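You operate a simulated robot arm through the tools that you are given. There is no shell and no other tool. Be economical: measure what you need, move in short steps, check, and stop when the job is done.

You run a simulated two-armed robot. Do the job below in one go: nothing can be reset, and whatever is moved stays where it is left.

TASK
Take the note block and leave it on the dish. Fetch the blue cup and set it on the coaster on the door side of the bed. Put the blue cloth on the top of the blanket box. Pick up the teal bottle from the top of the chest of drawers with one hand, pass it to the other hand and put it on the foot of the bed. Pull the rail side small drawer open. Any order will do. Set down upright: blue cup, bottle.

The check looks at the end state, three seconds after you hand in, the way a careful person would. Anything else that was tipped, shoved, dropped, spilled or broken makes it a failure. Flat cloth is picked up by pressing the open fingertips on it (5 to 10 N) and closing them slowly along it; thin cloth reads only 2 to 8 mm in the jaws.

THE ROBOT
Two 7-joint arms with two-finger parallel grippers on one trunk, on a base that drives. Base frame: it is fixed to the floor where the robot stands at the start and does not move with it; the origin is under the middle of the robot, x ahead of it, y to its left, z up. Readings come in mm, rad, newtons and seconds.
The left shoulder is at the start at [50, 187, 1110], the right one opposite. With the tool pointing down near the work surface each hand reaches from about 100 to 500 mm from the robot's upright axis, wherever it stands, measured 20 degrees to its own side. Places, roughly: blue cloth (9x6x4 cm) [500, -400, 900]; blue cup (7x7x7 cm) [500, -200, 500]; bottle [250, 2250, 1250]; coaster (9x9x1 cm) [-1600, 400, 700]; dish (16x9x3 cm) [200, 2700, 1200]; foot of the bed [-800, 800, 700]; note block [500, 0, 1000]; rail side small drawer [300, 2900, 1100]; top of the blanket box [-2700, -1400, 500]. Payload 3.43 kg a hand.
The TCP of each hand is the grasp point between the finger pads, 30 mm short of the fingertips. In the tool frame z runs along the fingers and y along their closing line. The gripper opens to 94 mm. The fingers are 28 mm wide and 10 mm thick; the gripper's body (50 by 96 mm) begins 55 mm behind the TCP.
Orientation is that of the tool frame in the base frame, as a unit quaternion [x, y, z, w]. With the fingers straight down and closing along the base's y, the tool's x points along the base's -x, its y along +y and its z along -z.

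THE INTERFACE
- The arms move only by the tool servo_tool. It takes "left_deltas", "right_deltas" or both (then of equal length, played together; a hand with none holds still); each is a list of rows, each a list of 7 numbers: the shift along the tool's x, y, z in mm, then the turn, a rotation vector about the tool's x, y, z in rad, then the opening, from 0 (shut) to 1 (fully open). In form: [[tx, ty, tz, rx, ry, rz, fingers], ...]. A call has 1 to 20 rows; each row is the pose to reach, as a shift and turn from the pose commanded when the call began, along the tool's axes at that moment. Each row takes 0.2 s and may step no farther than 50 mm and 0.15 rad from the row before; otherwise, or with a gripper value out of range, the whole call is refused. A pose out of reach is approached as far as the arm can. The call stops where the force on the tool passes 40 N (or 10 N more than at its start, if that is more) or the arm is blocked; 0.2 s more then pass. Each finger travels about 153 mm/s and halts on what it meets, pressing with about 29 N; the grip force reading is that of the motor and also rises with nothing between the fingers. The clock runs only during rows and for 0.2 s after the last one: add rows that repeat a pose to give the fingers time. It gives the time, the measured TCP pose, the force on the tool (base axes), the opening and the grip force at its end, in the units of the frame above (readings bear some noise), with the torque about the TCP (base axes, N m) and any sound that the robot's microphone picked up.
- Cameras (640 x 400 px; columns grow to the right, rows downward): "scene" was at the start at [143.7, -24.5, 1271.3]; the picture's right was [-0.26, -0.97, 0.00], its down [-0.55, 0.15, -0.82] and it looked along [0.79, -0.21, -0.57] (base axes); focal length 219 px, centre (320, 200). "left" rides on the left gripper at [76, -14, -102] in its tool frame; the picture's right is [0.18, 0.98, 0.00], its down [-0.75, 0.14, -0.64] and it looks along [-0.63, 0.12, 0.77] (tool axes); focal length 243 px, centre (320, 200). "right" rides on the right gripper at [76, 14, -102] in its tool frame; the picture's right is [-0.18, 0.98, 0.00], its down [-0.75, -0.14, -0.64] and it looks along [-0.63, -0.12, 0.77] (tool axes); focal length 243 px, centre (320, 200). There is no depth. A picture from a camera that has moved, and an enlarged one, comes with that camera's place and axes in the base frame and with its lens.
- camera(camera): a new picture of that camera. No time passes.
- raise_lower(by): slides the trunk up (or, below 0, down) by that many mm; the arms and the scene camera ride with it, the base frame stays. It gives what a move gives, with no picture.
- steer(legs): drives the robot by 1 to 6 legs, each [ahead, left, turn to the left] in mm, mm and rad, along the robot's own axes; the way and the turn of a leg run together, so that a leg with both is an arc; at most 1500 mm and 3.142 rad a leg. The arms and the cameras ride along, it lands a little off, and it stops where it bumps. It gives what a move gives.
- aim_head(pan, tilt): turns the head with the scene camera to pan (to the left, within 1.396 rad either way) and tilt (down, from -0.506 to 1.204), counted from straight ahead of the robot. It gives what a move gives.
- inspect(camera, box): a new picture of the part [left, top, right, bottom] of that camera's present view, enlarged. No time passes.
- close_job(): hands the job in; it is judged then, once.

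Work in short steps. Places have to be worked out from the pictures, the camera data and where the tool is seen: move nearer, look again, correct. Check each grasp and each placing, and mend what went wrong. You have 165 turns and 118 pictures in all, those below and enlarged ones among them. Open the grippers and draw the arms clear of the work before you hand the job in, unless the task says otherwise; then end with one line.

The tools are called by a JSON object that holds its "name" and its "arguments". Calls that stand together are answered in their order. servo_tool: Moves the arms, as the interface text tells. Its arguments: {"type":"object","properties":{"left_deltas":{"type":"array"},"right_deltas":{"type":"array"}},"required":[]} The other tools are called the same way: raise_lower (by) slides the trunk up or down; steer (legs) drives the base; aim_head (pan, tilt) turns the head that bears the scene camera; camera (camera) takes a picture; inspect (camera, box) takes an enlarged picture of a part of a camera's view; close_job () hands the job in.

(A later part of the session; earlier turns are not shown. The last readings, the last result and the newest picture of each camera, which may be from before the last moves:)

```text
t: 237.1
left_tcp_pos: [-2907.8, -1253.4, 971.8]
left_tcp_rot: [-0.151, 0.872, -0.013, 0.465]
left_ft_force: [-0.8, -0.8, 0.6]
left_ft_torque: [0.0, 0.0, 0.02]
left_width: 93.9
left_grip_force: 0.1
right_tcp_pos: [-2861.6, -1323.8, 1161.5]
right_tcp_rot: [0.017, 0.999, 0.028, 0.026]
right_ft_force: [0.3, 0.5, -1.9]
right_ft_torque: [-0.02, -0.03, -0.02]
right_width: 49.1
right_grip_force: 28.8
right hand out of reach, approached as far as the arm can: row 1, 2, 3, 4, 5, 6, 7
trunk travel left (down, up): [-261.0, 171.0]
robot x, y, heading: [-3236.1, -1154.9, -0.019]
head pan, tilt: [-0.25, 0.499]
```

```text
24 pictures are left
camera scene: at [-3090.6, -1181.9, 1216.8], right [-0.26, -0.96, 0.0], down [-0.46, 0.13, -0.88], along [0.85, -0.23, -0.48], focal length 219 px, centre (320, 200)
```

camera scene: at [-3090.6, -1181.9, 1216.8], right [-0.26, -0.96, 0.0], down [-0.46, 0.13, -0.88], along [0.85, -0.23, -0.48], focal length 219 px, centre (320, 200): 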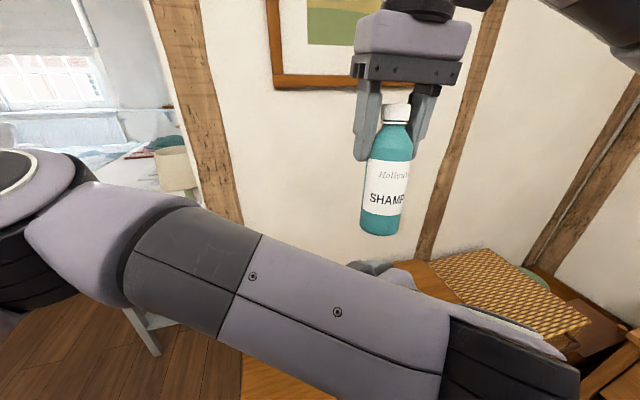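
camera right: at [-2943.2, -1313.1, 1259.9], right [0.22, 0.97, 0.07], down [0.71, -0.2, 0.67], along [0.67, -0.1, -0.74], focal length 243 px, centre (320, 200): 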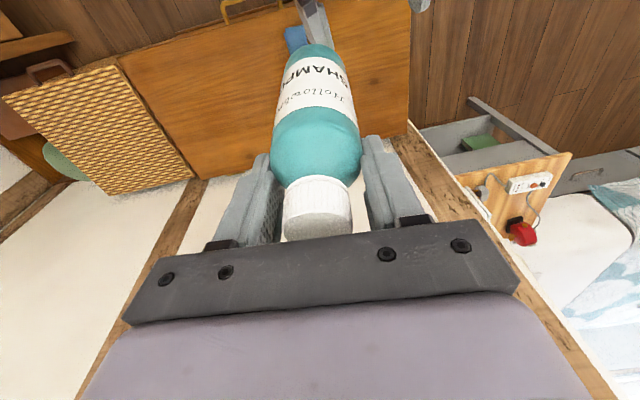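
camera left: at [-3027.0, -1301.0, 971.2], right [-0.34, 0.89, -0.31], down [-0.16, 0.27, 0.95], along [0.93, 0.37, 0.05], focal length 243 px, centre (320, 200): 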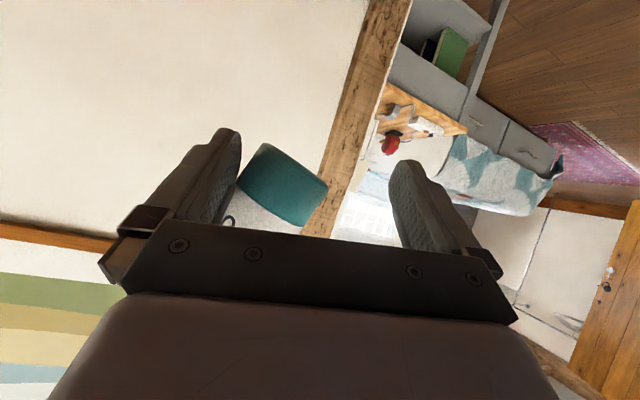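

The bottle is now in the right hand and free. I'll park the left hand to the left, then drive back around the bed toward its foot.

{"name": "servo_tool", "arguments": {"left_deltas": [[-15, 36, 11, 0, 0, 0, 0.6], [-30, 72, 22, 0, 0, 0, 0.6], [-45, 108, 34, 0, 0, 0, 0.6], [-60, 144, 45, 0, 0, 0, 0.6], [-76, 181, 57, 0, 0, 0, 0.6], [-76, 181, 57, 0, 0, 0, 0.6]]}}

{"name": "steer", "arguments": {"legs": [[-40, 0, 0], [0, 950, 0], [1050, 300, 0]]}}

```text
t: 238.5
left_tcp_pos: [-2864.7, -1054.1, 970.5]
left_tcp_rot: [-0.15, 0.873, -0.014, 0.465]
left_ft_force: [0.9, 0.1, 1.1]
left_ft_torque: [0.01, -0.02, 0.01]
left_width: 56.1
left_grip_force: 0.2
right_tcp_pos: [-2861.8, -1324.6, 1160.4]
right_tcp_rot: [0.017, 0.999, 0.028, 0.026]
right_ft_force: [0.8, 0.1, -3.3]
right_ft_torque: [0.01, -0.03, -0.01]
right_width: 48.6
right_grip_force: 29.1
trunk travel left (down, up): [-261.0, 171.0]
robot x, y, heading: [-3234.8, -1155.1, -0.014]
head pan, tilt: [-0.25, 0.499]
```

```text
t: 249.3
left_tcp_pos: [-1832.8, 217.8, 970.4]
left_tcp_rot: [-0.164, 0.87, -0.006, 0.465]
left_ft_force: [0.1, -0.3, -1.0]
left_ft_torque: [0.0, -0.01, -0.02]
left_width: 56.3
left_grip_force: 0.0
right_tcp_pos: [-1817.9, -50.7, 1161.9]
right_tcp_rot: [-0.001, 0.999, 0.028, 0.026]
right_ft_force: [-0.4, -0.7, -2.5]
right_ft_torque: [-0.01, -0.04, 0.03]
right_width: 48.8
right_grip_force: 29.4
trunk travel left (down, up): [-261.0, 171.0]
robot x, y, heading: [-2198.4, 106.9, 0.016]
head pan, tilt: [-0.25, 0.499]
```

Now beside the bed's door side. I'll continue left past the bed's foot, go along it and turn to face it.

{"name": "steer", "arguments": {"legs": [[0, 1400, -0.016], [1320, 0, 0], [0, 0, -1.57]]}}

{"name": "aim_head", "arguments": {"pan": 0.0, "tilt": 0.6}}

{"name": "camera", "arguments": {"camera": "scene"}}

```text
t: 255.2
left_tcp_pos: [-1864.9, 1500.8, 970.8]
left_tcp_rot: [-0.173, 0.868, 0.003, 0.466]
left_ft_force: [-0.4, 0.9, -0.2]
left_ft_torque: [0.0, 0.01, 0.03]
left_width: 56.6
left_grip_force: 0.0
right_tcp_pos: [-1845.7, 1231.1, 1159.1]
right_tcp_rot: [-0.013, 0.999, 0.032, 0.026]
right_ft_force: [0.7, 0.2, -2.4]
right_ft_torque: [0.02, -0.07, 0.0]
right_width: 48.6
right_grip_force: 29.0
trunk travel left (down, up): [-261.0, 171.0]
robot x, y, heading: [-2233.3, 1385.6, 0.036]
head pan, tilt: [-0.25, 0.499]
stopped in leg 1: the robot was blocked; the commanded pose is now the measured one
```

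```text
t: 256.0
left_tcp_pos: [-1863.7, 1500.7, 970.5]
left_tcp_rot: [-0.171, 0.868, 0.002, 0.466]
left_ft_force: [0.7, -0.1, -0.1]
left_ft_torque: [-0.02, 0.0, 0.01]
left_width: 56.5
left_grip_force: 0.1
right_tcp_pos: [-1846.5, 1230.4, 1160.2]
right_tcp_rot: [-0.012, 0.999, 0.032, 0.027]
right_ft_force: [-0.4, 0.9, -2.2]
right_ft_torque: [-0.02, -0.04, 0.01]
right_width: 48.7
right_grip_force: 28.7
trunk travel left (down, up): [-261.0, 171.0]
robot x, y, heading: [-2231.7, 1382.2, 0.037]
head pan, tilt: [0.0, 0.6]
```

```text
23 pictures are left
camera scene: at [-2082.9, 1380.6, 1207.7], right [0.04, -1.0, -0.01], down [-0.56, -0.01, -0.83], along [0.82, 0.03, -0.56], focal length 219 px, centre (320, 200)
```

scene: 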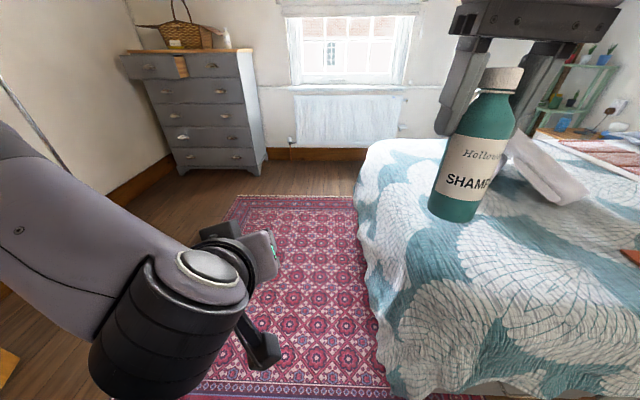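

Blocked on the left by the post again. I know (-2000, 1404) and (-2000, 1605) are clear, so I'll step ahead first, then left, along the foot and turn.

{"name": "steer", "arguments": {"legs": [[0, -20, 0], [225, 20, -0.035], [0, 170, 0], [1150, 0, 0]]}}

{"name": "aim_head", "arguments": {"pan": -0.5, "tilt": 0.6}}

```text
t: 264.5
left_tcp_pos: [-496.1, 1684.8, 969.1]
left_tcp_rot: [-0.171, 0.869, -0.002, 0.465]
left_ft_force: [0.3, 0.2, 0.6]
left_ft_torque: [-0.03, -0.03, -0.02]
left_width: 56.3
left_grip_force: 0.0
right_tcp_pos: [-481.7, 1417.4, 1160.7]
right_tcp_rot: [-0.009, 0.999, 0.027, 0.025]
right_ft_force: [-0.3, 0.1, -3.0]
right_ft_torque: [0.01, 0.01, 0.05]
right_width: 48.8
right_grip_force: 29.3
trunk travel left (down, up): [-261.0, 171.0]
robot x, y, heading: [-864.9, 1569.4, 0.027]
head pan, tilt: [0.0, 0.6]
```

```text
t: 265.5
left_tcp_pos: [-495.9, 1686.1, 970.9]
left_tcp_rot: [-0.171, 0.869, -0.002, 0.465]
left_ft_force: [-0.6, 0.1, 0.4]
left_ft_torque: [0.02, 0.0, 0.01]
left_width: 56.4
left_grip_force: 0.0
right_tcp_pos: [-482.1, 1417.4, 1159.7]
right_tcp_rot: [-0.009, 0.999, 0.028, 0.026]
right_ft_force: [-1.0, 0.0, -2.5]
right_ft_torque: [0.0, -0.03, 0.02]
right_width: 48.7
right_grip_force: 29.3
trunk travel left (down, up): [-261.0, 171.0]
robot x, y, heading: [-862.1, 1569.3, 0.029]
head pan, tilt: [-0.499, 0.6]
```

Clear. I'll go 150 further, then turn right to face the bed's foot.

{"name": "steer", "arguments": {"legs": [[130, 0, 0], [0, 0, -1.6]]}}

{"name": "aim_head", "arguments": {"pan": -0.1, "tilt": 0.7}}

{"name": "camera", "arguments": {"camera": "scene"}}

```text
t: 270.7
left_tcp_pos: [-631.2, 1199.9, 969.5]
left_tcp_rot: [0.507, 0.725, -0.337, 0.321]
left_ft_force: [0.2, -0.1, -0.6]
left_ft_torque: [0.02, 0.01, 0.0]
left_width: 56.4
left_grip_force: 0.1
right_tcp_pos: [-898.8, 1194.8, 1160.2]
right_tcp_rot: [0.714, 0.7, 0.0, 0.039]
right_ft_force: [0.2, 0.7, -2.1]
right_ft_torque: [-0.01, 0.01, 0.01]
right_width: 49.0
right_grip_force: 28.7
trunk travel left (down, up): [-261.0, 171.0]
robot x, y, heading: [-736.7, 1577.8, -1.583]
head pan, tilt: [-0.499, 0.6]
```

```text
t: 271.5
left_tcp_pos: [-628.9, 1200.6, 970.2]
left_tcp_rot: [0.507, 0.725, -0.337, 0.321]
left_ft_force: [0.6, 0.1, -0.3]
left_ft_torque: [0.0, 0.02, 0.02]
left_width: 56.4
left_grip_force: 0.1
right_tcp_pos: [-898.5, 1196.7, 1160.2]
right_tcp_rot: [0.714, 0.699, 0.001, 0.038]
right_ft_force: [-0.6, 0.4, -2.4]
right_ft_torque: [-0.04, -0.01, 0.02]
right_width: 48.7
right_grip_force: 28.5
trunk travel left (down, up): [-261.0, 171.0]
robot x, y, heading: [-731.4, 1570.7, -1.581]
head pan, tilt: [-0.099, 0.7]
```

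```text
22 pictures are left
camera scene: at [-743.3, 1426.9, 1199.2], right [-0.99, 0.11, 0.0], down [0.07, 0.64, -0.76], along [-0.08, -0.76, -0.64], focal length 219 px, centre (320, 200)
```

scene: 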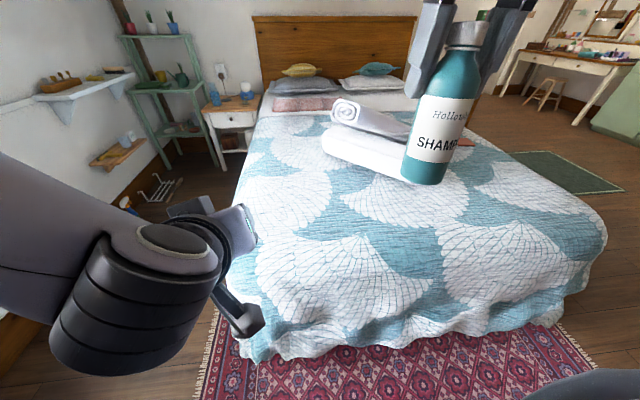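

The foot area is clear and the bottle hangs nearly vertical. I'll move 60 closer, lower the trunk 150, and extend the right hand over the bed at about (-900, 950).

{"name": "steer", "arguments": {"legs": [[60, 0, 0]]}}

{"name": "raise_lower", "arguments": {"by": -150}}

{"name": "servo_tool", "arguments": {"right_deltas": [[-40, 0, 0, 0, 0, 0, 0.3], [-80, 0, 0, 0, 0, 0, 0.3], [-120, 0, 15, 0, 0, 0, 0.3], [-160, 0, 40, 0, 0, 0, 0.3], [-185, 0, 80, 0, 0, 0, 0.3], [-185, 0, 110, 0, 0, 0, 0.3], [-185, 0, 110, 0, 0, 0, 0.3]]}}

{"name": "camera", "arguments": {"camera": "scene"}}

```text
t: 272.5
left_tcp_pos: [-630.1, 1140.7, 971.3]
left_tcp_rot: [0.508, 0.725, -0.337, 0.32]
left_ft_force: [-0.5, 0.1, 0.3]
left_ft_torque: [-0.02, 0.02, -0.02]
left_width: 56.6
left_grip_force: 0.0
right_tcp_pos: [-899.9, 1137.8, 1160.7]
right_tcp_rot: [0.714, 0.699, 0.001, 0.038]
right_ft_force: [-0.3, -0.2, -2.3]
right_ft_torque: [-0.02, -0.03, 0.02]
right_width: 48.9
right_grip_force: 28.8
trunk travel left (down, up): [-261.0, 171.0]
robot x, y, heading: [-736.2, 1510.6, -1.582]
head pan, tilt: [-0.099, 0.7]
```

```text
t: 274.2
left_tcp_pos: [-629.8, 1142.3, 820.0]
left_tcp_rot: [0.507, 0.726, -0.336, 0.321]
left_ft_force: [0.4, 0.3, 0.8]
left_ft_torque: [0.02, 0.0, -0.05]
left_width: 56.2
left_grip_force: 0.0
right_tcp_pos: [-900.1, 1137.3, 1010.7]
right_tcp_rot: [0.715, 0.698, 0.001, 0.038]
right_ft_force: [0.8, 0.5, -2.5]
right_ft_torque: [-0.05, 0.01, -0.03]
right_width: 48.7
right_grip_force: 29.0
trunk travel left (down, up): [-111.0, 321.0]
robot x, y, heading: [-736.4, 1511.5, -1.578]
head pan, tilt: [-0.099, 0.7]
```

```text
t: 275.9
left_tcp_pos: [-631.1, 1141.2, 819.1]
left_tcp_rot: [0.508, 0.725, -0.337, 0.32]
left_ft_force: [0.6, 0.0, 1.0]
left_ft_torque: [0.0, 0.01, 0.06]
left_width: 56.1
left_grip_force: 0.0
right_tcp_pos: [-946.6, 1017.9, 906.4]
right_tcp_rot: [0.715, 0.698, 0.001, 0.039]
right_ft_force: [0.5, 0.2, -1.4]
right_ft_torque: [-0.04, 0.02, 0.03]
right_width: 48.6
right_grip_force: 29.3
right hand out of reach, approached as far as the arm can: row 1, 2, 3, 4, 5, 6, 7
trunk travel left (down, up): [-111.0, 321.0]
robot x, y, heading: [-734.7, 1512.0, -1.581]
head pan, tilt: [-0.099, 0.7]
```

```text
21 pictures are left
camera scene: at [-743.9, 1368.6, 1049.2], right [-0.99, 0.11, 0.0], down [0.07, 0.64, -0.76], along [-0.08, -0.76, -0.64], focal length 219 px, centre (320, 200)
```

scene: 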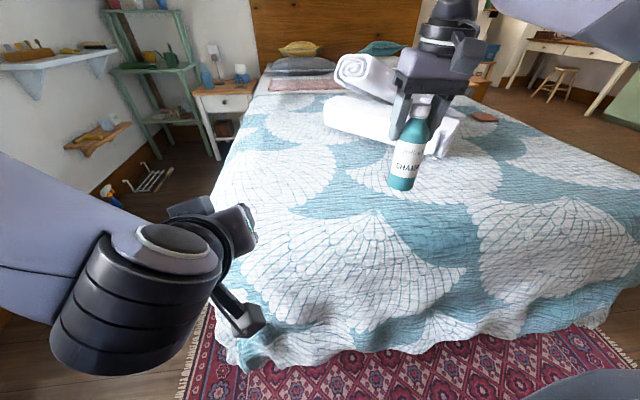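

The bottle is over the clear foot area with its base at about z≈797. I'll nudge the base a little (35 ahead, 80 left) and lower toward the quilt.

{"name": "steer", "arguments": {"legs": [[35, 80, 0]]}}

{"name": "servo_tool", "arguments": {"right_deltas": [[0, 0, 25, 0, 0, 0, 0.3], [0, 0, 50, 0, 0, 0, 0.3], [0, 0, 65, 0, 0, 0, 0.3], [0, 0, 72, 0, 0, 0, 0.3], [0, 0, 78, 0, 0, 0, 0.3], [0, 0, 83, 0, 0, 0, 0.3], [0, 0, 88, 0, 0, 0, 0.3]]}}

{"name": "inspect", "arguments": {"camera": "scene", "box": [320, 80, 520, 280]}}

```text
t: 276.9
left_tcp_pos: [-550.9, 1106.2, 819.7]
left_tcp_rot: [0.508, 0.725, -0.338, 0.321]
left_ft_force: [-1.0, -0.1, 0.3]
left_ft_torque: [-0.04, 0.02, -0.02]
left_width: 56.3
left_grip_force: 0.0
right_tcp_pos: [-866.1, 982.9, 907.6]
right_tcp_rot: [0.715, 0.698, 0.001, 0.038]
right_ft_force: [-0.5, 0.7, -2.5]
right_ft_torque: [0.0, 0.03, 0.02]
right_width: 48.9
right_grip_force: 28.9
trunk travel left (down, up): [-111.0, 321.0]
robot x, y, heading: [-654.7, 1476.7, -1.59]
head pan, tilt: [-0.099, 0.7]
```

```text
t: 278.6
left_tcp_pos: [-550.5, 1105.8, 819.7]
left_tcp_rot: [0.509, 0.724, -0.338, 0.32]
left_ft_force: [0.7, -0.2, -0.2]
left_ft_torque: [-0.02, 0.03, 0.0]
left_width: 56.4
left_grip_force: 0.0
right_tcp_pos: [-860.9, 975.7, 817.9]
right_tcp_rot: [0.715, 0.698, 0.001, 0.039]
right_ft_force: [0.2, 0.0, -3.0]
right_ft_torque: [-0.03, 0.0, 0.02]
right_width: 48.8
right_grip_force: 28.7
trunk travel left (down, up): [-111.0, 321.0]
robot x, y, heading: [-654.7, 1475.8, -1.586]
head pan, tilt: [-0.099, 0.7]
```

```text
2.00 times, centred on (420, 180) of scene
camera zoom: at [-663.5, 1332.6, 1049.1], right [-0.99, 0.11, 0.0], down [0.07, 0.64, -0.76], along [-0.09, -0.76, -0.64], focal length 439 px, centre (120, 240)
```

zoom: 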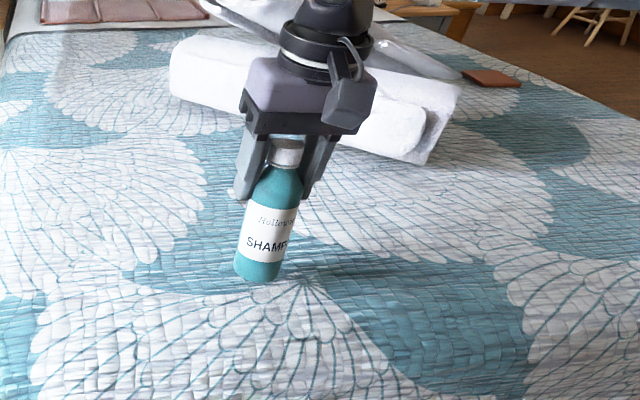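

Almost on the quilt. I'll keep lowering in small steps until contact.

{"name": "servo_tool", "arguments": {"right_deltas": [[0, 0, 4, 0, 0, 0, 0.3], [0, 0, 8, 0, 0, 0, 0.3], [0, 0, 12, 0, 0, 0, 0.3], [0, 0, 16, 0, 0, 0, 0.3], [0, 0, 16, 0, 0, 0, 0.3]]}}

```text
t: 279.8
left_tcp_pos: [-550.7, 1105.9, 819.9]
left_tcp_rot: [0.509, 0.724, -0.337, 0.32]
left_ft_force: [-0.2, -0.8, 0.4]
left_ft_torque: [-0.04, 0.02, 0.01]
left_width: 56.4
left_grip_force: 0.0
right_tcp_pos: [-861.7, 978.1, 802.3]
right_tcp_rot: [0.715, 0.698, 0.0, 0.038]
right_ft_force: [0.0, -1.0, -2.7]
right_ft_torque: [0.01, 0.0, -0.02]
right_width: 48.6
right_grip_force: 29.2
trunk travel left (down, up): [-111.0, 321.0]
robot x, y, heading: [-653.7, 1477.0, -1.58]
head pan, tilt: [-0.099, 0.7]
```

{"name": "servo_tool", "arguments": {"right_deltas": [[0, 0, 5, 0, 0, 0, 0.3], [0, 0, 10, 0, 0, 0, 0.3], [0, 0, 15, 0, 0, 0, 0.3], [0, 0, 20, 0, 0, 0, 0.3], [0, 0, 25, 0, 0, 0, 0.3], [0, 0, 30, 0, 0, 0, 0.3], [0, 0, 35, 0, 0, 0, 0.3], [0, 0, 40, 0, 0, 0, 0.3]]}}

{"name": "camera", "arguments": {"camera": "right"}}

```text
t: 280.7
left_tcp_pos: [-550.6, 1106.6, 820.6]
left_tcp_rot: [0.509, 0.724, -0.338, 0.32]
left_ft_force: [-0.8, -0.2, -0.6]
left_ft_torque: [0.01, -0.03, -0.02]
left_width: 56.6
left_grip_force: 0.0
right_tcp_pos: [-860.1, 973.8, 794.7]
right_tcp_rot: [0.715, 0.698, -0.004, 0.046]
right_ft_force: [-2.2, 7.8, 15.5]
right_ft_torque: [0.81, 0.15, 0.01]
right_width: 49.1
right_grip_force: 28.7
trunk travel left (down, up): [-111.0, 321.0]
robot x, y, heading: [-650.9, 1479.7, -1.586]
head pan, tilt: [-0.099, 0.7]
stopped in row 4 (right hand): the force on the tool passed its limit (the readings are from after the stop); the commanded pose is now the measured one
```

```text
19 pictures are left
camera right: at [-849.9, 1058.3, 892.2], right [0.98, -0.21, 0.07], down [-0.2, -0.7, 0.68], along [-0.09, -0.68, -0.73], focal length 243 px, centre (320, 200)
```

right: 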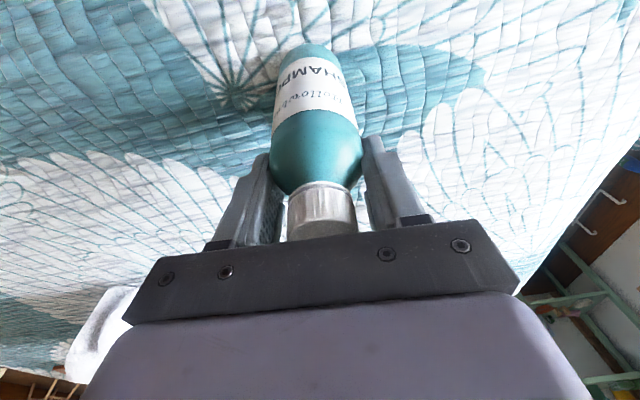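

The bottle stands on the quilt and reads nearly vertical. I'll ease off the pressure, open slowly and rise straight up.

{"name": "servo_tool", "arguments": {"right_deltas": [[0, 0, -2.5, 0, 0, 0, 0.3], [0, 0, -4, 0, 0, 0, 0.3], [0, 0, -4, 0, 0, 0, 0.52], [0, 0, -4, 0, 0, 0, 0.56], [0, 0, -4, 0, 0, 0, 0.62], [0, 0, -4, 0, 0, 0, 0.7], [0, 0, -4, 0, 0, 0, 0.85], [0, 0, -4, 0, 0, 0, 0.9]]}}

{"name": "camera", "arguments": {"camera": "right"}}

```text
t: 282.5
left_tcp_pos: [-551.7, 1105.5, 820.3]
left_tcp_rot: [0.509, 0.724, -0.337, 0.32]
left_ft_force: [-0.7, 0.0, 0.4]
left_ft_torque: [0.0, 0.0, 0.0]
left_width: 56.5
left_grip_force: 0.1
right_tcp_pos: [-859.9, 973.5, 795.7]
right_tcp_rot: [0.716, 0.697, -0.002, 0.044]
right_ft_force: [0.2, 0.2, 0.1]
right_ft_torque: [-0.03, 0.01, -0.01]
right_width: 84.3
right_grip_force: 0.0
trunk travel left (down, up): [-111.0, 321.0]
robot x, y, heading: [-655.7, 1482.4, -1.583]
head pan, tilt: [-0.099, 0.7]
```

```text
18 pictures are left
camera right: at [-850.8, 1056.6, 893.3], right [0.98, -0.21, 0.07], down [-0.2, -0.71, 0.68], along [-0.09, -0.68, -0.73], focal length 243 px, centre (320, 200)
```

right: 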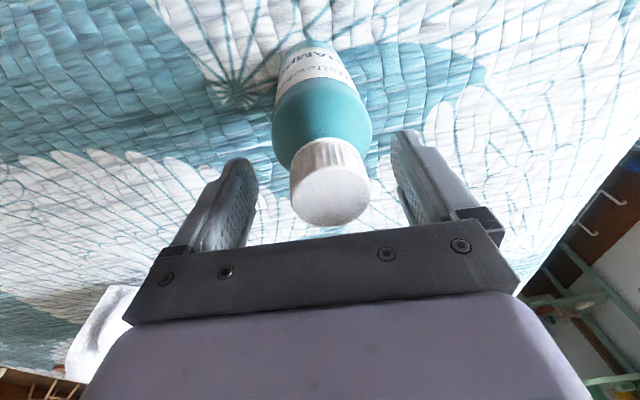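

The bottle settled upright, clear of the fingers. I'll rise straight up and check.

{"name": "servo_tool", "arguments": {"right_deltas": [[0, 0, -15, 0, 0, 0, 0.95], [0, 0, -40, 0, 0, 0, 0.95], [0, 0, -75, 0, 0, 0, 0.95], [0, 0, -110, 0, 0, 0, 0.95], [30, 0, -150, 0, 0, 0, 0.95], [60, 0, -180, 0, 0, 0, 0.95], [60, 0, -180, 0, 0, 0, 0.95]]}}

{"name": "camera", "arguments": {"camera": "scene"}}

```text
t: 284.1
left_tcp_pos: [-550.7, 1106.5, 819.5]
left_tcp_rot: [0.509, 0.725, -0.337, 0.32]
left_ft_force: [-0.2, 1.0, 0.4]
left_ft_torque: [0.01, 0.0, -0.01]
left_width: 56.7
left_grip_force: 0.0
right_tcp_pos: [-871.3, 1048.4, 972.1]
right_tcp_rot: [0.716, 0.697, -0.002, 0.045]
right_ft_force: [-0.4, 0.4, -1.0]
right_ft_torque: [-0.03, 0.02, 0.01]
right_width: 89.3
right_grip_force: 0.0
trunk travel left (down, up): [-111.0, 321.0]
robot x, y, heading: [-657.1, 1478.2, -1.582]
head pan, tilt: [-0.099, 0.7]
```

```text
17 pictures are left
camera scene: at [-663.6, 1332.9, 1049.2], right [-0.99, 0.11, 0.0], down [0.07, 0.64, -0.77], along [-0.09, -0.76, -0.64], focal length 219 px, centre (320, 200)
```

scene: 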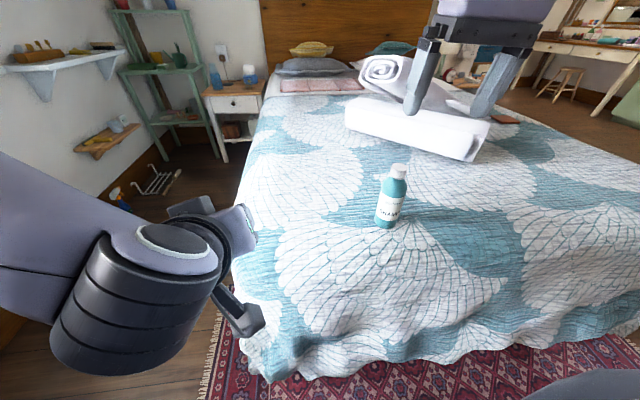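

The bottle stands upright at the foot of the bed. Last is the cup: I'll raise the trunk so the arms clear things, and drive back round to the wall shelf.

{"name": "raise_lower", "arguments": {"by": 250}}

{"name": "steer", "arguments": {"legs": [[-90, 0, 0.012], [0, 560, 0], [1200, 0, 0]]}}

```text
t: 286.7
left_tcp_pos: [-551.3, 1106.1, 1068.7]
left_tcp_rot: [0.509, 0.725, -0.337, 0.319]
left_ft_force: [-0.9, 0.2, -0.8]
left_ft_torque: [0.02, -0.01, 0.01]
left_width: 56.2
left_grip_force: 0.0
right_tcp_pos: [-869.9, 1047.8, 1221.3]
right_tcp_rot: [0.715, 0.697, -0.001, 0.044]
right_ft_force: [-0.4, -0.1, 0.3]
right_ft_torque: [0.0, 0.01, 0.01]
right_width: 89.2
right_grip_force: 0.0
trunk travel left (down, up): [-361.0, 71.0]
robot x, y, heading: [-651.8, 1477.7, -1.583]
head pan, tilt: [-0.099, 0.7]
```

```text
t: 296.1
left_tcp_pos: [13.9, 56.1, 1070.5]
left_tcp_rot: [0.513, 0.722, -0.339, 0.318]
left_ft_force: [0.8, -0.5, -0.6]
left_ft_torque: [0.0, -0.01, -0.02]
left_width: 56.4
left_grip_force: 0.0
right_tcp_pos: [-308.4, 2.0, 1220.5]
right_tcp_rot: [0.72, 0.693, -0.003, 0.043]
right_ft_force: [0.7, -0.5, 1.0]
right_ft_torque: [-0.03, 0.03, 0.02]
right_width: 89.4
right_grip_force: 0.1
trunk travel left (down, up): [-361.0, 71.0]
robot x, y, heading: [-84.7, 427.5, -1.598]
head pan, tilt: [-0.099, 0.7]
```

I'm in the corridor. I'll continue to the starting spot and turn left to face the shelf.

{"name": "steer", "arguments": {"legs": [[0, 60, 0.02], [410, 0, 0], [0, 0, 1.578]]}}

{"name": "aim_head", "arguments": {"pan": -0.3, "tilt": 0.75}}

{"name": "camera", "arguments": {"camera": "scene"}}

```text
t: 302.9
left_tcp_pos: [342.8, 118.5, 1070.8]
left_tcp_rot: [-0.151, 0.872, -0.013, 0.465]
left_ft_force: [0.5, -0.5, 0.3]
left_ft_torque: [0.0, 0.0, -0.02]
left_width: 56.3
left_grip_force: 0.0
right_tcp_pos: [400.4, -202.0, 1221.8]
right_tcp_rot: [0.015, 0.999, 0.029, 0.032]
right_ft_force: [-0.2, -0.5, 0.5]
right_ft_torque: [-0.03, -0.01, -0.01]
right_width: 89.2
right_grip_force: 0.1
trunk travel left (down, up): [-361.0, 71.0]
robot x, y, heading: [-29.8, 15.4, -0.018]
head pan, tilt: [-0.099, 0.7]
```

```text
t: 303.7
left_tcp_pos: [342.9, 117.5, 1070.1]
left_tcp_rot: [-0.151, 0.873, -0.013, 0.464]
left_ft_force: [0.8, -1.7, 0.3]
left_ft_torque: [0.02, -0.02, -0.01]
left_width: 56.4
left_grip_force: 0.0
right_tcp_pos: [400.4, -202.2, 1220.9]
right_tcp_rot: [0.015, 0.999, 0.028, 0.033]
right_ft_force: [0.1, -0.7, 0.1]
right_ft_torque: [-0.02, -0.01, 0.01]
right_width: 89.3
right_grip_force: 0.1
trunk travel left (down, up): [-361.0, 71.0]
robot x, y, heading: [-28.8, 18.2, -0.015]
head pan, tilt: [-0.3, 0.75]
```

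```text
16 pictures are left
camera scene: at [108.4, -12.5, 1294.9], right [-0.31, -0.95, 0.0], down [-0.65, 0.21, -0.73], along [0.69, -0.23, -0.68], focal length 219 px, centre (320, 200)
```

scene: 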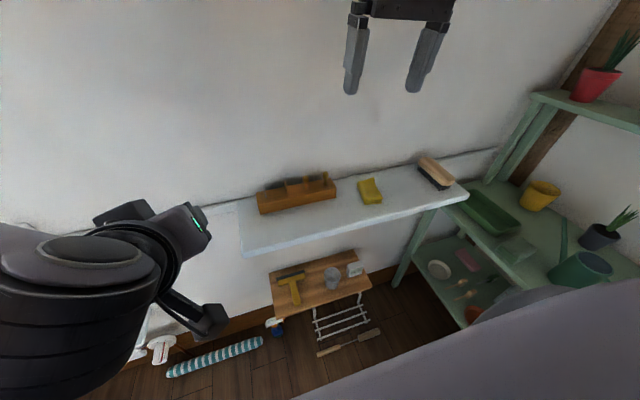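

The cup is still at about (478, -186, 517). I'll back up 70, pitch the right hand forward 60° while retracting it, and lower the trunk so it can reach in under the shelf.

{"name": "steer", "arguments": {"legs": [[-65, 0, 0.015]]}}

{"name": "servo_tool", "arguments": {"right_deltas": [[10, 0, 5, 0.008, -0.14, 0, 0.9], [20, 0, 10, 0.016, -0.28, 0, 0.9], [30, 0, 15, 0.024, -0.42, 0, 0.9], [40, 0, 20, 0.032, -0.56, 0, 0.9], [50, 0, 25, 0.04, -0.7, 0, 0.9], [55, 0, 30, 0.047, -0.84, 0, 0.9], [60, 0, 35, 0.055, -0.98, 0, 0.9], [60, 0, 35, 0.055, -0.98, 0, 0.9]]}}

{"name": "raise_lower", "arguments": {"by": -350}}

```text
t: 304.7
left_tcp_pos: [274.7, 122.8, 1069.6]
left_tcp_rot: [-0.157, 0.871, -0.01, 0.465]
left_ft_force: [0.4, 0.1, 0.7]
left_ft_torque: [-0.03, -0.02, -0.02]
left_width: 56.4
left_grip_force: 0.1
right_tcp_pos: [336.7, -195.8, 1221.8]
right_tcp_rot: [0.008, 0.999, 0.029, 0.033]
right_ft_force: [-0.4, -0.1, -0.8]
right_ft_torque: [-0.03, -0.01, 0.03]
right_width: 89.5
right_grip_force: 0.0
trunk travel left (down, up): [-361.0, 71.0]
robot x, y, heading: [-94.4, 17.0, -0.007]
head pan, tilt: [-0.3, 0.75]
```

```text
t: 306.5
left_tcp_pos: [275.5, 123.3, 1069.4]
left_tcp_rot: [-0.157, 0.871, -0.01, 0.465]
left_ft_force: [-0.4, -0.5, -0.6]
left_ft_torque: [0.01, 0.03, 0.02]
left_width: 56.6
left_grip_force: 0.1
right_tcp_pos: [285.0, -191.3, 1185.2]
right_tcp_rot: [0.021, 0.866, -0.003, 0.499]
right_ft_force: [0.4, -0.3, -0.4]
right_ft_torque: [0.02, 0.0, -0.03]
right_width: 84.6
right_grip_force: 0.1
right hand out of reach, approached as far as the arm can: row 7, 8
trunk travel left (down, up): [-361.0, 71.0]
robot x, y, heading: [-95.6, 16.7, -0.007]
head pan, tilt: [-0.3, 0.75]
```

```text
t: 309.9
left_tcp_pos: [276.6, 123.3, 720.3]
left_tcp_rot: [-0.157, 0.871, -0.01, 0.465]
left_ft_force: [-0.4, -0.1, 0.7]
left_ft_torque: [0.01, 0.0, 0.01]
left_width: 56.6
left_grip_force: 0.1
right_tcp_pos: [284.5, -191.2, 835.0]
right_tcp_rot: [0.021, 0.867, -0.003, 0.498]
right_ft_force: [-0.5, -0.4, -0.1]
right_ft_torque: [-0.03, -0.01, -0.01]
right_width: 84.8
right_grip_force: 0.0
trunk travel left (down, up): [-11.0, 421.0]
robot x, y, heading: [-95.2, 18.2, -0.005]
head pan, tilt: [-0.3, 0.75]
```

Orientation is good (60° pitch). I'll lower the right hand in front of the table to z≈560.

{"name": "servo_tool", "arguments": {"right_deltas": [[36, 0, 21, 0, 0, 0, 0.9], [72, 0, 42, 0, 0, 0, 0.9], [108, 0, 62, 0, 0, 0, 0.9], [144, 0, 83, 0, 0, 0, 0.9], [180, 0, 104, 0, 0, 0, 0.9], [216, 0, 125, 0, 0, 0, 0.9], [238, 0, 137, 0, 0, 0, 0.9], [238, 0, 137, 0, 0, 0, 0.9]]}}

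{"name": "camera", "arguments": {"camera": "right"}}

```text
t: 311.7
left_tcp_pos: [276.1, 122.7, 720.7]
left_tcp_rot: [-0.157, 0.872, -0.009, 0.464]
left_ft_force: [0.5, 0.4, -0.7]
left_ft_torque: [0.01, 0.05, -0.01]
left_width: 56.4
left_grip_force: 0.0
right_tcp_pos: [297.4, -207.8, 575.1]
right_tcp_rot: [0.022, 0.867, -0.004, 0.498]
right_ft_force: [0.5, 0.0, 0.4]
right_ft_torque: [-0.03, -0.02, 0.02]
right_width: 84.6
right_grip_force: 0.1
right hand out of reach, approached as far as the arm can: row 1, 2, 3, 4, 5, 6, 7, 8
trunk travel left (down, up): [-11.0, 421.0]
robot x, y, heading: [-96.9, 16.9, -0.003]
head pan, tilt: [-0.3, 0.75]
```

```text
15 pictures are left
camera right: at [170.3, -187.0, 560.9], right [0.13, 0.98, 0.17], down [-0.18, -0.15, 0.97], along [0.97, -0.16, 0.16], focal length 243 px, centre (320, 200)
```

right: 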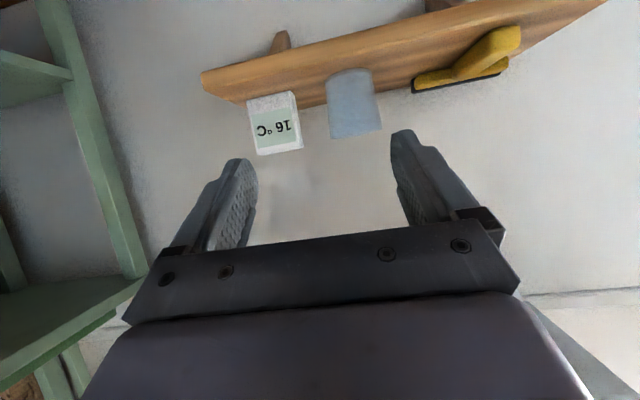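

The cup is light blue, centred near (478, -178), z 470–540, with the thermometer to its right. I'll extend the hand forward and down to line up: (385, -178, 520).

{"name": "servo_tool", "arguments": {"right_deltas": [[0, 8, 20, 0, 0, 0, 0.84], [1, 16, 42, 0, 0, 0, 0.84], [2, 24, 64, 0, 0, 0, 0.84], [3, 32, 86, 0, 0, 0, 0.84], [3.6, 32.5, 103, 0, 0, 0, 0.84], [3.6, 32.5, 103, 0, 0, 0, 0.84]]}}

{"name": "camera", "arguments": {"camera": "right"}}

```text
t: 313.1
left_tcp_pos: [274.0, 123.8, 718.9]
left_tcp_rot: [-0.157, 0.871, -0.01, 0.465]
left_ft_force: [0.0, -0.4, -0.4]
left_ft_torque: [0.0, 0.0, 0.02]
left_width: 56.5
left_grip_force: 0.0
right_tcp_pos: [378.8, -210.8, 564.0]
right_tcp_rot: [0.021, 0.867, -0.003, 0.498]
right_ft_force: [-0.1, -0.2, 0.6]
right_ft_torque: [0.03, 0.01, 0.03]
right_width: 79.0
right_grip_force: 0.1
right hand out of reach, approached as far as the arm can: row 1, 2, 3, 4, 5, 6
trunk travel left (down, up): [-11.0, 421.0]
robot x, y, heading: [-94.0, 15.5, 0.0]
head pan, tilt: [-0.3, 0.75]
```

```text
14 pictures are left
camera right: at [251.9, -190.8, 550.0], right [0.13, 0.98, 0.17], down [-0.18, -0.15, 0.97], along [0.97, -0.16, 0.16], focal length 243 px, centre (320, 200)
```

right: 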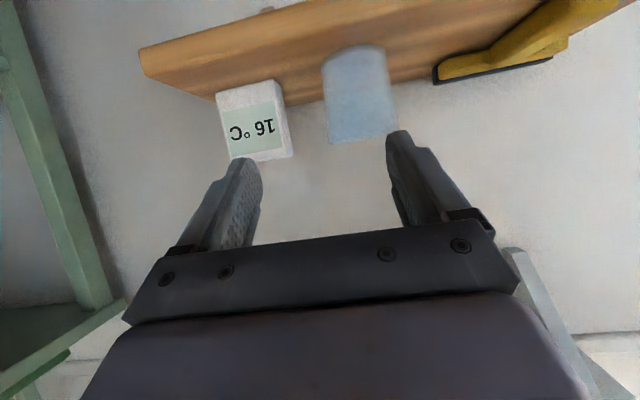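

The arm hits a limit at z≈564 with this pitch. I'll use the last trunk travel and steepen the pitch to 45° to see how low it gets, still short of the cup.

{"name": "raise_lower", "arguments": {"by": -11}}

{"name": "servo_tool", "arguments": {"right_deltas": [[0, 10, 0, 0, 0.13, 0, 0.84], [5, 20, 2, 0, 0.26, 0, 0.84], [15, 30, 8, 0, 0.3, 0, 0.84], [20, 30, 11, 0, 0.3, 0, 0.84]]}}

```text
t: 313.7
left_tcp_pos: [274.0, 123.8, 710.7]
left_tcp_rot: [-0.157, 0.871, -0.01, 0.465]
left_ft_force: [0.0, 0.2, 0.2]
left_ft_torque: [-0.02, 0.0, -0.01]
left_width: 56.4
left_grip_force: 0.1
right_tcp_pos: [378.9, -210.4, 553.8]
right_tcp_rot: [0.022, 0.867, -0.005, 0.498]
right_ft_force: [0.4, -0.1, -0.1]
right_ft_torque: [-0.05, 0.04, -0.01]
right_width: 78.8
right_grip_force: 0.0
trunk travel left (down, up): [0.0, 432.0]
robot x, y, heading: [-97.9, 16.8, -0.003]
head pan, tilt: [-0.3, 0.75]
```

```text
t: 314.7
left_tcp_pos: [275.1, 123.4, 708.7]
left_tcp_rot: [-0.158, 0.871, -0.009, 0.464]
left_ft_force: [-0.7, -0.7, -0.7]
left_ft_torque: [-0.04, -0.01, 0.0]
left_width: 56.4
left_grip_force: 0.2
right_tcp_pos: [377.3, -186.2, 535.5]
right_tcp_rot: [0.022, 0.932, 0.001, 0.362]
right_ft_force: [0.2, 0.6, 0.2]
right_ft_torque: [-0.02, 0.02, -0.02]
right_width: 78.9
right_grip_force: 0.0
right hand out of reach, approached as far as the arm can: row 3, 4
trunk travel left (down, up): [0.0, 432.0]
robot x, y, heading: [-95.2, 16.8, 0.0]
head pan, tilt: [-0.3, 0.75]
```

Much better: z 535 with the tips at about 513, enough overlap on the 540-high cup. I'll bring the hand in with the base: 55 ahead and 8 left, then check alignment.

{"name": "steer", "arguments": {"legs": [[55, 8, 0]]}}

{"name": "camera", "arguments": {"camera": "right"}}

```text
t: 315.6
left_tcp_pos: [330.2, 131.4, 709.2]
left_tcp_rot: [-0.157, 0.871, -0.01, 0.465]
left_ft_force: [-1.1, 0.0, 0.0]
left_ft_torque: [0.0, -0.02, 0.03]
left_width: 56.6
left_grip_force: 0.1
right_tcp_pos: [432.5, -179.3, 536.3]
right_tcp_rot: [0.021, 0.932, 0.001, 0.361]
right_ft_force: [0.4, -0.1, -0.2]
right_ft_torque: [0.0, -0.03, -0.02]
right_width: 79.2
right_grip_force: 0.1
trunk travel left (down, up): [0.0, 432.0]
robot x, y, heading: [-36.1, 24.8, -0.001]
head pan, tilt: [-0.3, 0.75]
```

```text
13 pictures are left
camera right: at [307.0, -159.6, 560.2], right [0.17, 0.97, 0.14], down [0.12, -0.16, 0.98], along [0.98, -0.15, -0.14], focal length 243 px, centre (320, 200)
```

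right: 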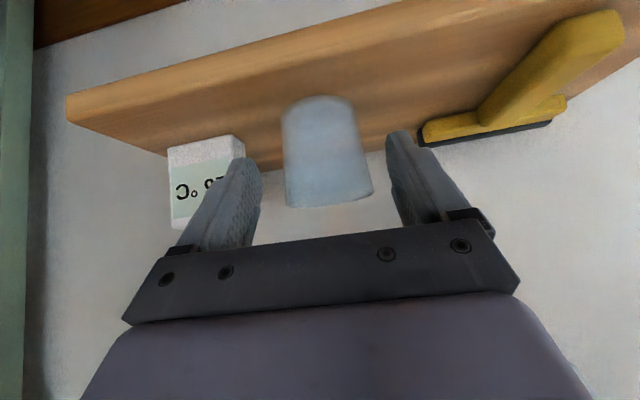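

Alignment is right (cup centre y≈-179, rim z≈537). I'll drive the last 36 mm.

{"name": "steer", "arguments": {"legs": [[37, 0, 0]]}}

{"name": "camera", "arguments": {"camera": "right"}}

```text
t: 316.5
left_tcp_pos: [365.5, 130.7, 708.9]
left_tcp_rot: [-0.156, 0.871, -0.011, 0.465]
left_ft_force: [-0.5, 0.2, 0.0]
left_ft_torque: [0.0, -0.01, 0.0]
left_width: 56.5
left_grip_force: 0.2
right_tcp_pos: [468.3, -179.0, 536.0]
right_tcp_rot: [0.021, 0.932, 0.001, 0.362]
right_ft_force: [0.3, 0.8, -0.4]
right_ft_torque: [0.0, -0.01, -0.04]
right_width: 78.9
right_grip_force: 0.1
trunk travel left (down, up): [0.0, 432.0]
robot x, y, heading: [-6.0, 23.2, -0.001]
head pan, tilt: [-0.3, 0.75]
```

```text
12 pictures are left
camera right: at [342.7, -159.9, 560.2], right [0.17, 0.97, 0.14], down [0.12, -0.16, 0.98], along [0.98, -0.16, -0.14], focal length 243 px, centre (320, 200)
```

right: 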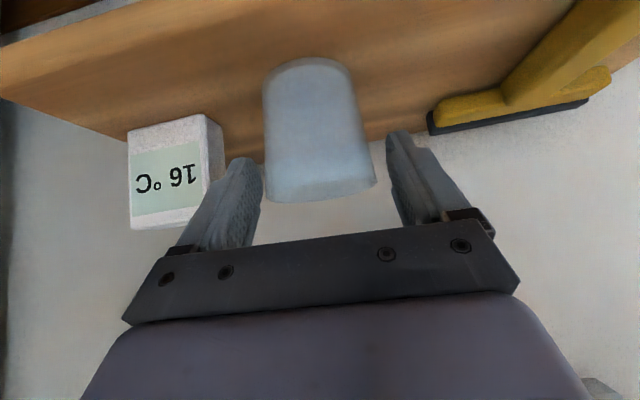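

The cup centre is about x 484, close to the fingertips, so I'll advance 12 mm more and then close gently.

{"name": "steer", "arguments": {"legs": [[12, -3, 0]]}}

{"name": "servo_tool", "arguments": {"right_deltas": [[0, 0, 0, 0, 0, 0, 0.78], [0, 0, 0, 0, 0, 0, 0.72], [0, 0, 0, 0, 0, 0, 0.66], [0, 0, 0, 0, 0, 0, 0.6], [0, 0, 0, 0, 0, 0, 0.5], [0, 0, 0, 0, 0, 0, 0.5]]}}

```text
t: 317.2
left_tcp_pos: [377.9, 127.5, 708.7]
left_tcp_rot: [-0.157, 0.872, -0.009, 0.464]
left_ft_force: [0.4, 0.5, -0.1]
left_ft_torque: [-0.01, -0.03, -0.02]
left_width: 56.3
left_grip_force: 0.0
right_tcp_pos: [479.7, -183.3, 536.3]
right_tcp_rot: [0.022, 0.932, 0.0, 0.361]
right_ft_force: [-0.4, 0.3, -0.6]
right_ft_torque: [0.01, 0.04, 0.03]
right_width: 79.1
right_grip_force: 0.0
trunk travel left (down, up): [0.0, 432.0]
robot x, y, heading: [6.6, 22.5, -0.004]
head pan, tilt: [-0.3, 0.75]
```

```text
t: 318.6
left_tcp_pos: [377.8, 127.5, 710.6]
left_tcp_rot: [-0.157, 0.872, -0.01, 0.464]
left_ft_force: [0.4, 0.3, 0.7]
left_ft_torque: [0.02, -0.04, 0.0]
left_width: 56.4
left_grip_force: 0.1
right_tcp_pos: [479.2, -182.0, 534.8]
right_tcp_rot: [0.022, 0.932, 0.0, 0.362]
right_ft_force: [-1.1, 0.3, -0.2]
right_ft_torque: [-0.03, 0.02, 0.01]
right_width: 62.9
right_grip_force: 28.7
trunk travel left (down, up): [0.0, 432.0]
robot x, y, heading: [11.6, 20.5, -0.004]
head pan, tilt: [-0.3, 0.75]
```

Gripped at 63 mm. I'll lift 40 with the trunk, back straight out and check the cup.

{"name": "raise_lower", "arguments": {"by": 40}}

{"name": "steer", "arguments": {"legs": [[-105, 0, 0]]}}

{"name": "camera", "arguments": {"camera": "right"}}

```text
t: 319.5
left_tcp_pos: [378.4, 128.0, 749.1]
left_tcp_rot: [-0.156, 0.872, -0.01, 0.465]
left_ft_force: [0.0, -0.4, 1.3]
left_ft_torque: [0.0, 0.02, 0.01]
left_width: 56.4
left_grip_force: 0.0
right_tcp_pos: [480.4, -182.4, 576.1]
right_tcp_rot: [0.022, 0.932, 0.0, 0.361]
right_ft_force: [-0.2, -0.1, -0.6]
right_ft_torque: [0.0, 0.02, -0.02]
right_width: 62.8
right_grip_force: 29.3
trunk travel left (down, up): [-40.0, 392.0]
robot x, y, heading: [3.3, 21.9, -0.011]
head pan, tilt: [-0.3, 0.75]
```

```text
t: 320.6
left_tcp_pos: [270.6, 128.8, 749.9]
left_tcp_rot: [-0.157, 0.871, -0.01, 0.465]
left_ft_force: [-0.3, -0.8, -0.3]
left_ft_torque: [0.02, -0.02, -0.01]
left_width: 56.4
left_grip_force: 0.0
right_tcp_pos: [372.3, -180.7, 574.9]
right_tcp_rot: [0.021, 0.932, 0.001, 0.362]
right_ft_force: [0.0, -0.3, -0.8]
right_ft_torque: [0.02, 0.01, -0.01]
right_width: 63.1
right_grip_force: 28.7
trunk travel left (down, up): [-40.0, 392.0]
robot x, y, heading: [-102.6, 23.7, -0.001]
head pan, tilt: [-0.3, 0.75]
```

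```text
11 pictures are left
camera right: at [247.6, -162.3, 600.2], right [0.17, 0.97, 0.14], down [0.12, -0.16, 0.98], along [0.98, -0.15, -0.14], focal length 243 px, centre (320, 200)
```

right: 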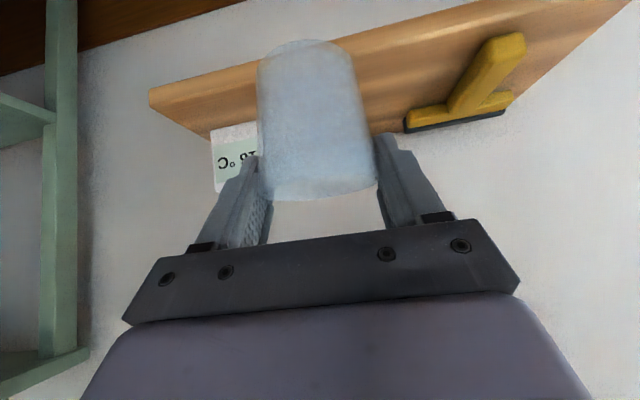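

The cup is held and the table is undisturbed. I'll strafe left clear of the shelf before raising the trunk, then travel back around the bed.

{"name": "steer", "arguments": {"legs": [[0, 450, 0]]}}

{"name": "raise_lower", "arguments": {"by": 385}}

{"name": "steer", "arguments": {"legs": [[0, 1120, 0], [-1000, 0, 0], [-890, 0, 0]]}}

```text
t: 323.4
left_tcp_pos: [272.2, 583.0, 749.0]
left_tcp_rot: [-0.157, 0.871, -0.01, 0.465]
left_ft_force: [-0.6, 0.3, 0.5]
left_ft_torque: [0.0, 0.0, 0.0]
left_width: 56.5
left_grip_force: 0.2
right_tcp_pos: [373.8, 273.0, 575.6]
right_tcp_rot: [0.021, 0.932, 0.001, 0.362]
right_ft_force: [-0.6, -0.4, -0.7]
right_ft_torque: [0.0, 0.03, -0.03]
right_width: 62.9
right_grip_force: 29.0
trunk travel left (down, up): [-40.0, 392.0]
robot x, y, heading: [-102.5, 476.6, -0.006]
head pan, tilt: [-0.3, 0.75]
```

```text
t: 327.1
left_tcp_pos: [272.3, 584.2, 1133.3]
left_tcp_rot: [-0.158, 0.871, -0.009, 0.465]
left_ft_force: [-0.6, 1.2, -0.6]
left_ft_torque: [0.0, 0.01, 0.02]
left_width: 56.2
left_grip_force: 0.1
right_tcp_pos: [373.6, 273.9, 961.5]
right_tcp_rot: [0.023, 0.932, 0.0, 0.362]
right_ft_force: [0.1, 0.1, -0.4]
right_ft_torque: [0.02, 0.02, 0.03]
right_width: 62.8
right_grip_force: 28.7
trunk travel left (down, up): [-425.0, 7.0]
robot x, y, heading: [-99.4, 480.9, -0.005]
head pan, tilt: [-0.3, 0.75]
```

```text
t: 341.8
left_tcp_pos: [-1615.3, 1690.9, 1134.3]
left_tcp_rot: [-0.159, 0.871, -0.009, 0.465]
left_ft_force: [0.5, -0.6, -0.3]
left_ft_torque: [-0.01, 0.03, 0.02]
left_width: 56.5
left_grip_force: 0.1
right_tcp_pos: [-1513.0, 1381.5, 961.0]
right_tcp_rot: [0.02, 0.932, 0.001, 0.362]
right_ft_force: [0.0, -0.9, -0.9]
right_ft_torque: [0.02, 0.03, 0.0]
right_width: 62.8
right_grip_force: 29.0
trunk travel left (down, up): [-425.0, 7.0]
robot x, y, heading: [-1984.5, 1584.9, 0.001]
head pan, tilt: [-0.3, 0.75]
```

Good. Now right past the post, back a little, and south to the coaster's position on the door side.

{"name": "steer", "arguments": {"legs": [[0, -190, 0], [-190, 0, 0], [0, -740, 0]]}}

{"name": "aim_head", "arguments": {"pan": -0.25, "tilt": 0.7}}

{"name": "camera", "arguments": {"camera": "scene"}}

```text
t: 348.2
left_tcp_pos: [-1806.2, 755.2, 1133.3]
left_tcp_rot: [-0.157, 0.871, -0.01, 0.465]
left_ft_force: [-0.2, -0.8, -0.1]
left_ft_torque: [-0.02, -0.03, -0.02]
left_width: 56.3
left_grip_force: 0.0
right_tcp_pos: [-1705.2, 445.6, 960.3]
right_tcp_rot: [0.021, 0.932, 0.002, 0.362]
right_ft_force: [0.0, -0.3, -0.3]
right_ft_torque: [0.01, -0.03, -0.01]
right_width: 62.8
right_grip_force: 29.1
trunk travel left (down, up): [-425.0, 7.0]
robot x, y, heading: [-2177.4, 649.7, -0.002]
head pan, tilt: [-0.3, 0.75]
```

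```text
t: 348.8
left_tcp_pos: [-1807.2, 755.4, 1134.3]
left_tcp_rot: [-0.157, 0.871, -0.009, 0.465]
left_ft_force: [1.2, 0.4, 0.9]
left_ft_torque: [0.0, -0.02, 0.02]
left_width: 56.4
left_grip_force: 0.1
right_tcp_pos: [-1704.0, 446.5, 960.9]
right_tcp_rot: [0.022, 0.932, 0.001, 0.361]
right_ft_force: [0.6, -0.1, 0.4]
right_ft_torque: [-0.02, -0.02, -0.01]
right_width: 62.7
right_grip_force: 28.7
trunk travel left (down, up): [-425.0, 7.0]
robot x, y, heading: [-2173.5, 648.4, -0.007]
head pan, tilt: [-0.25, 0.7]
```

```text
10 pictures are left
camera scene: at [-2036.1, 625.7, 1363.6], right [-0.25, -0.97, 0.0], down [-0.62, 0.16, -0.76], along [0.74, -0.19, -0.64], focal length 219 px, centre (320, 200)
```

scene: 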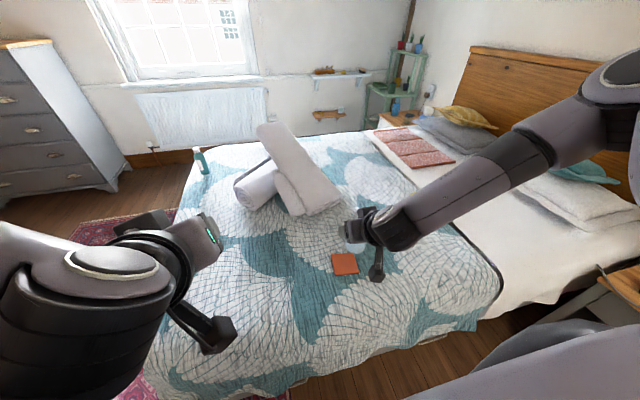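

The coaster is near (-1622, 428). I'll extend the right hand over it, lower the trunk 130, and look with the hand camera.

{"name": "servo_tool", "arguments": {"right_deltas": [[-23, -5, 14, 0, 0, 0, 0.5], [-46, -10, 28, 0, 0, 0, 0.5], [-70, -15, 43, 0, 0, 0, 0.5], [-70, -15, 43, 0, 0, 0, 0.5]]}}

{"name": "raise_lower", "arguments": {"by": -130}}

{"name": "camera", "arguments": {"camera": "right"}}

```text
t: 349.8
left_tcp_pos: [-1805.8, 755.4, 1134.5]
left_tcp_rot: [-0.158, 0.871, -0.01, 0.464]
left_ft_force: [-0.2, -0.7, 0.3]
left_ft_torque: [-0.01, 0.03, -0.04]
left_width: 56.6
left_grip_force: 0.1
right_tcp_pos: [-1623.6, 425.1, 980.2]
right_tcp_rot: [0.021, 0.932, 0.002, 0.361]
right_ft_force: [0.0, 0.5, 0.0]
right_ft_torque: [0.01, 0.01, -0.01]
right_width: 62.8
right_grip_force: 29.2
right hand out of reach, approached as far as the arm can: row 3, 4
trunk travel left (down, up): [-425.0, 7.0]
robot x, y, heading: [-2176.0, 653.0, -0.005]
head pan, tilt: [-0.25, 0.7]
```

```text
t: 351.4
left_tcp_pos: [-1806.3, 755.0, 1003.5]
left_tcp_rot: [-0.157, 0.872, -0.01, 0.464]
left_ft_force: [0.2, -0.4, 0.3]
left_ft_torque: [0.0, 0.0, 0.02]
left_width: 56.5
left_grip_force: 0.1
right_tcp_pos: [-1624.5, 425.4, 849.7]
right_tcp_rot: [0.022, 0.932, 0.001, 0.362]
right_ft_force: [-0.4, 0.2, -0.3]
right_ft_torque: [0.03, 0.0, -0.01]
right_width: 62.7
right_grip_force: 29.4
trunk travel left (down, up): [-295.0, 137.0]
robot x, y, heading: [-2175.5, 648.2, 0.001]
head pan, tilt: [-0.25, 0.7]
```

```text
9 pictures are left
camera right: at [-1750.6, 445.0, 874.3], right [0.17, 0.97, 0.14], down [0.12, -0.16, 0.98], along [0.98, -0.15, -0.14], focal length 243 px, centre (320, 200)
```

right: 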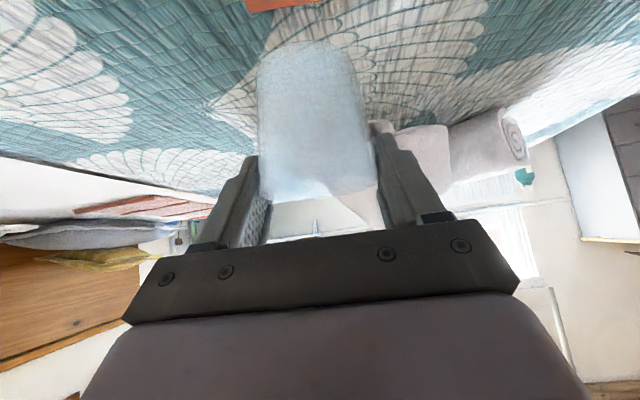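

The coaster's centre computes to (-1626, 429) and the cup base is at about (-1622, 433), well within it. I'll lower the trunk 70, then finish in small steps.

{"name": "raise_lower", "arguments": {"by": -70}}

{"name": "inspect", "arguments": {"camera": "scene", "box": [260, 180, 440, 320]}}

```text
t: 352.5
left_tcp_pos: [-1806.9, 755.3, 934.3]
left_tcp_rot: [-0.157, 0.872, -0.009, 0.464]
left_ft_force: [0.3, -0.1, -0.8]
left_ft_torque: [0.01, -0.03, 0.03]
left_width: 56.5
left_grip_force: 0.0
right_tcp_pos: [-1625.4, 425.6, 779.5]
right_tcp_rot: [0.021, 0.932, 0.002, 0.361]
right_ft_force: [-1.2, 0.1, 0.8]
right_ft_torque: [0.02, -0.02, 0.01]
right_width: 62.8
right_grip_force: 28.7
trunk travel left (down, up): [-225.0, 207.0]
robot x, y, heading: [-2177.9, 645.4, -0.004]
head pan, tilt: [-0.25, 0.7]
```

```text
2.86 times, centred on (350, 250) of scene
camera zoom: at [-2036.2, 625.7, 1163.6], right [-0.25, -0.97, 0.0], down [-0.62, 0.16, -0.77], along [0.74, -0.19, -0.64], focal length 627 px, centre (234, 57)
```

zoom: 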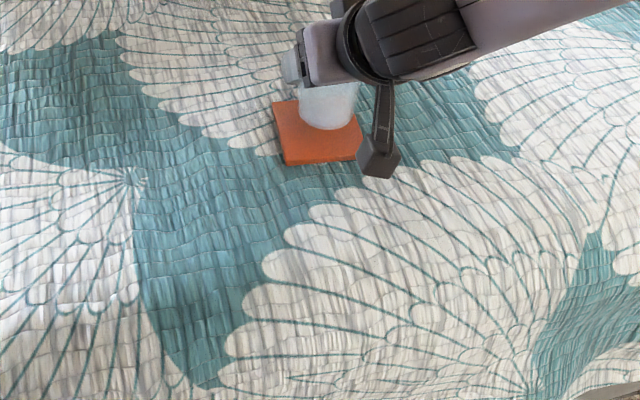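

Centred over the coaster with about 12 mm to go. I'll lower 9 mm, then feel for contact.

{"name": "raise_lower", "arguments": {"by": -9}}

{"name": "raise_lower", "arguments": {"by": -4}}

```text
t: 353.0
left_tcp_pos: [-1806.2, 755.5, 924.9]
left_tcp_rot: [-0.156, 0.872, -0.01, 0.465]
left_ft_force: [0.6, -1.1, 0.0]
left_ft_torque: [-0.01, -0.01, -0.03]
left_width: 56.6
left_grip_force: 0.1
right_tcp_pos: [-1625.7, 426.1, 771.7]
right_tcp_rot: [0.021, 0.932, 0.001, 0.361]
right_ft_force: [-0.4, 0.0, 0.0]
right_ft_torque: [0.02, 0.03, 0.01]
right_width: 63.0
right_grip_force: 29.2
trunk travel left (down, up): [-216.0, 216.0]
robot x, y, heading: [-2178.2, 650.7, -0.001]
head pan, tilt: [-0.25, 0.7]
```

```text
t: 353.6
left_tcp_pos: [-1807.2, 756.9, 922.3]
left_tcp_rot: [-0.158, 0.871, -0.009, 0.465]
left_ft_force: [0.0, 0.4, 0.2]
left_ft_torque: [-0.02, -0.01, 0.0]
left_width: 56.5
left_grip_force: 0.1
right_tcp_pos: [-1625.3, 425.9, 767.0]
right_tcp_rot: [0.02, 0.932, 0.002, 0.362]
right_ft_force: [-0.1, -0.4, 0.6]
right_ft_torque: [0.02, -0.01, 0.01]
right_width: 63.2
right_grip_force: 28.7
trunk travel left (down, up): [-212.0, 220.0]
robot x, y, heading: [-2174.0, 649.7, 0.002]
head pan, tilt: [-0.25, 0.7]
```

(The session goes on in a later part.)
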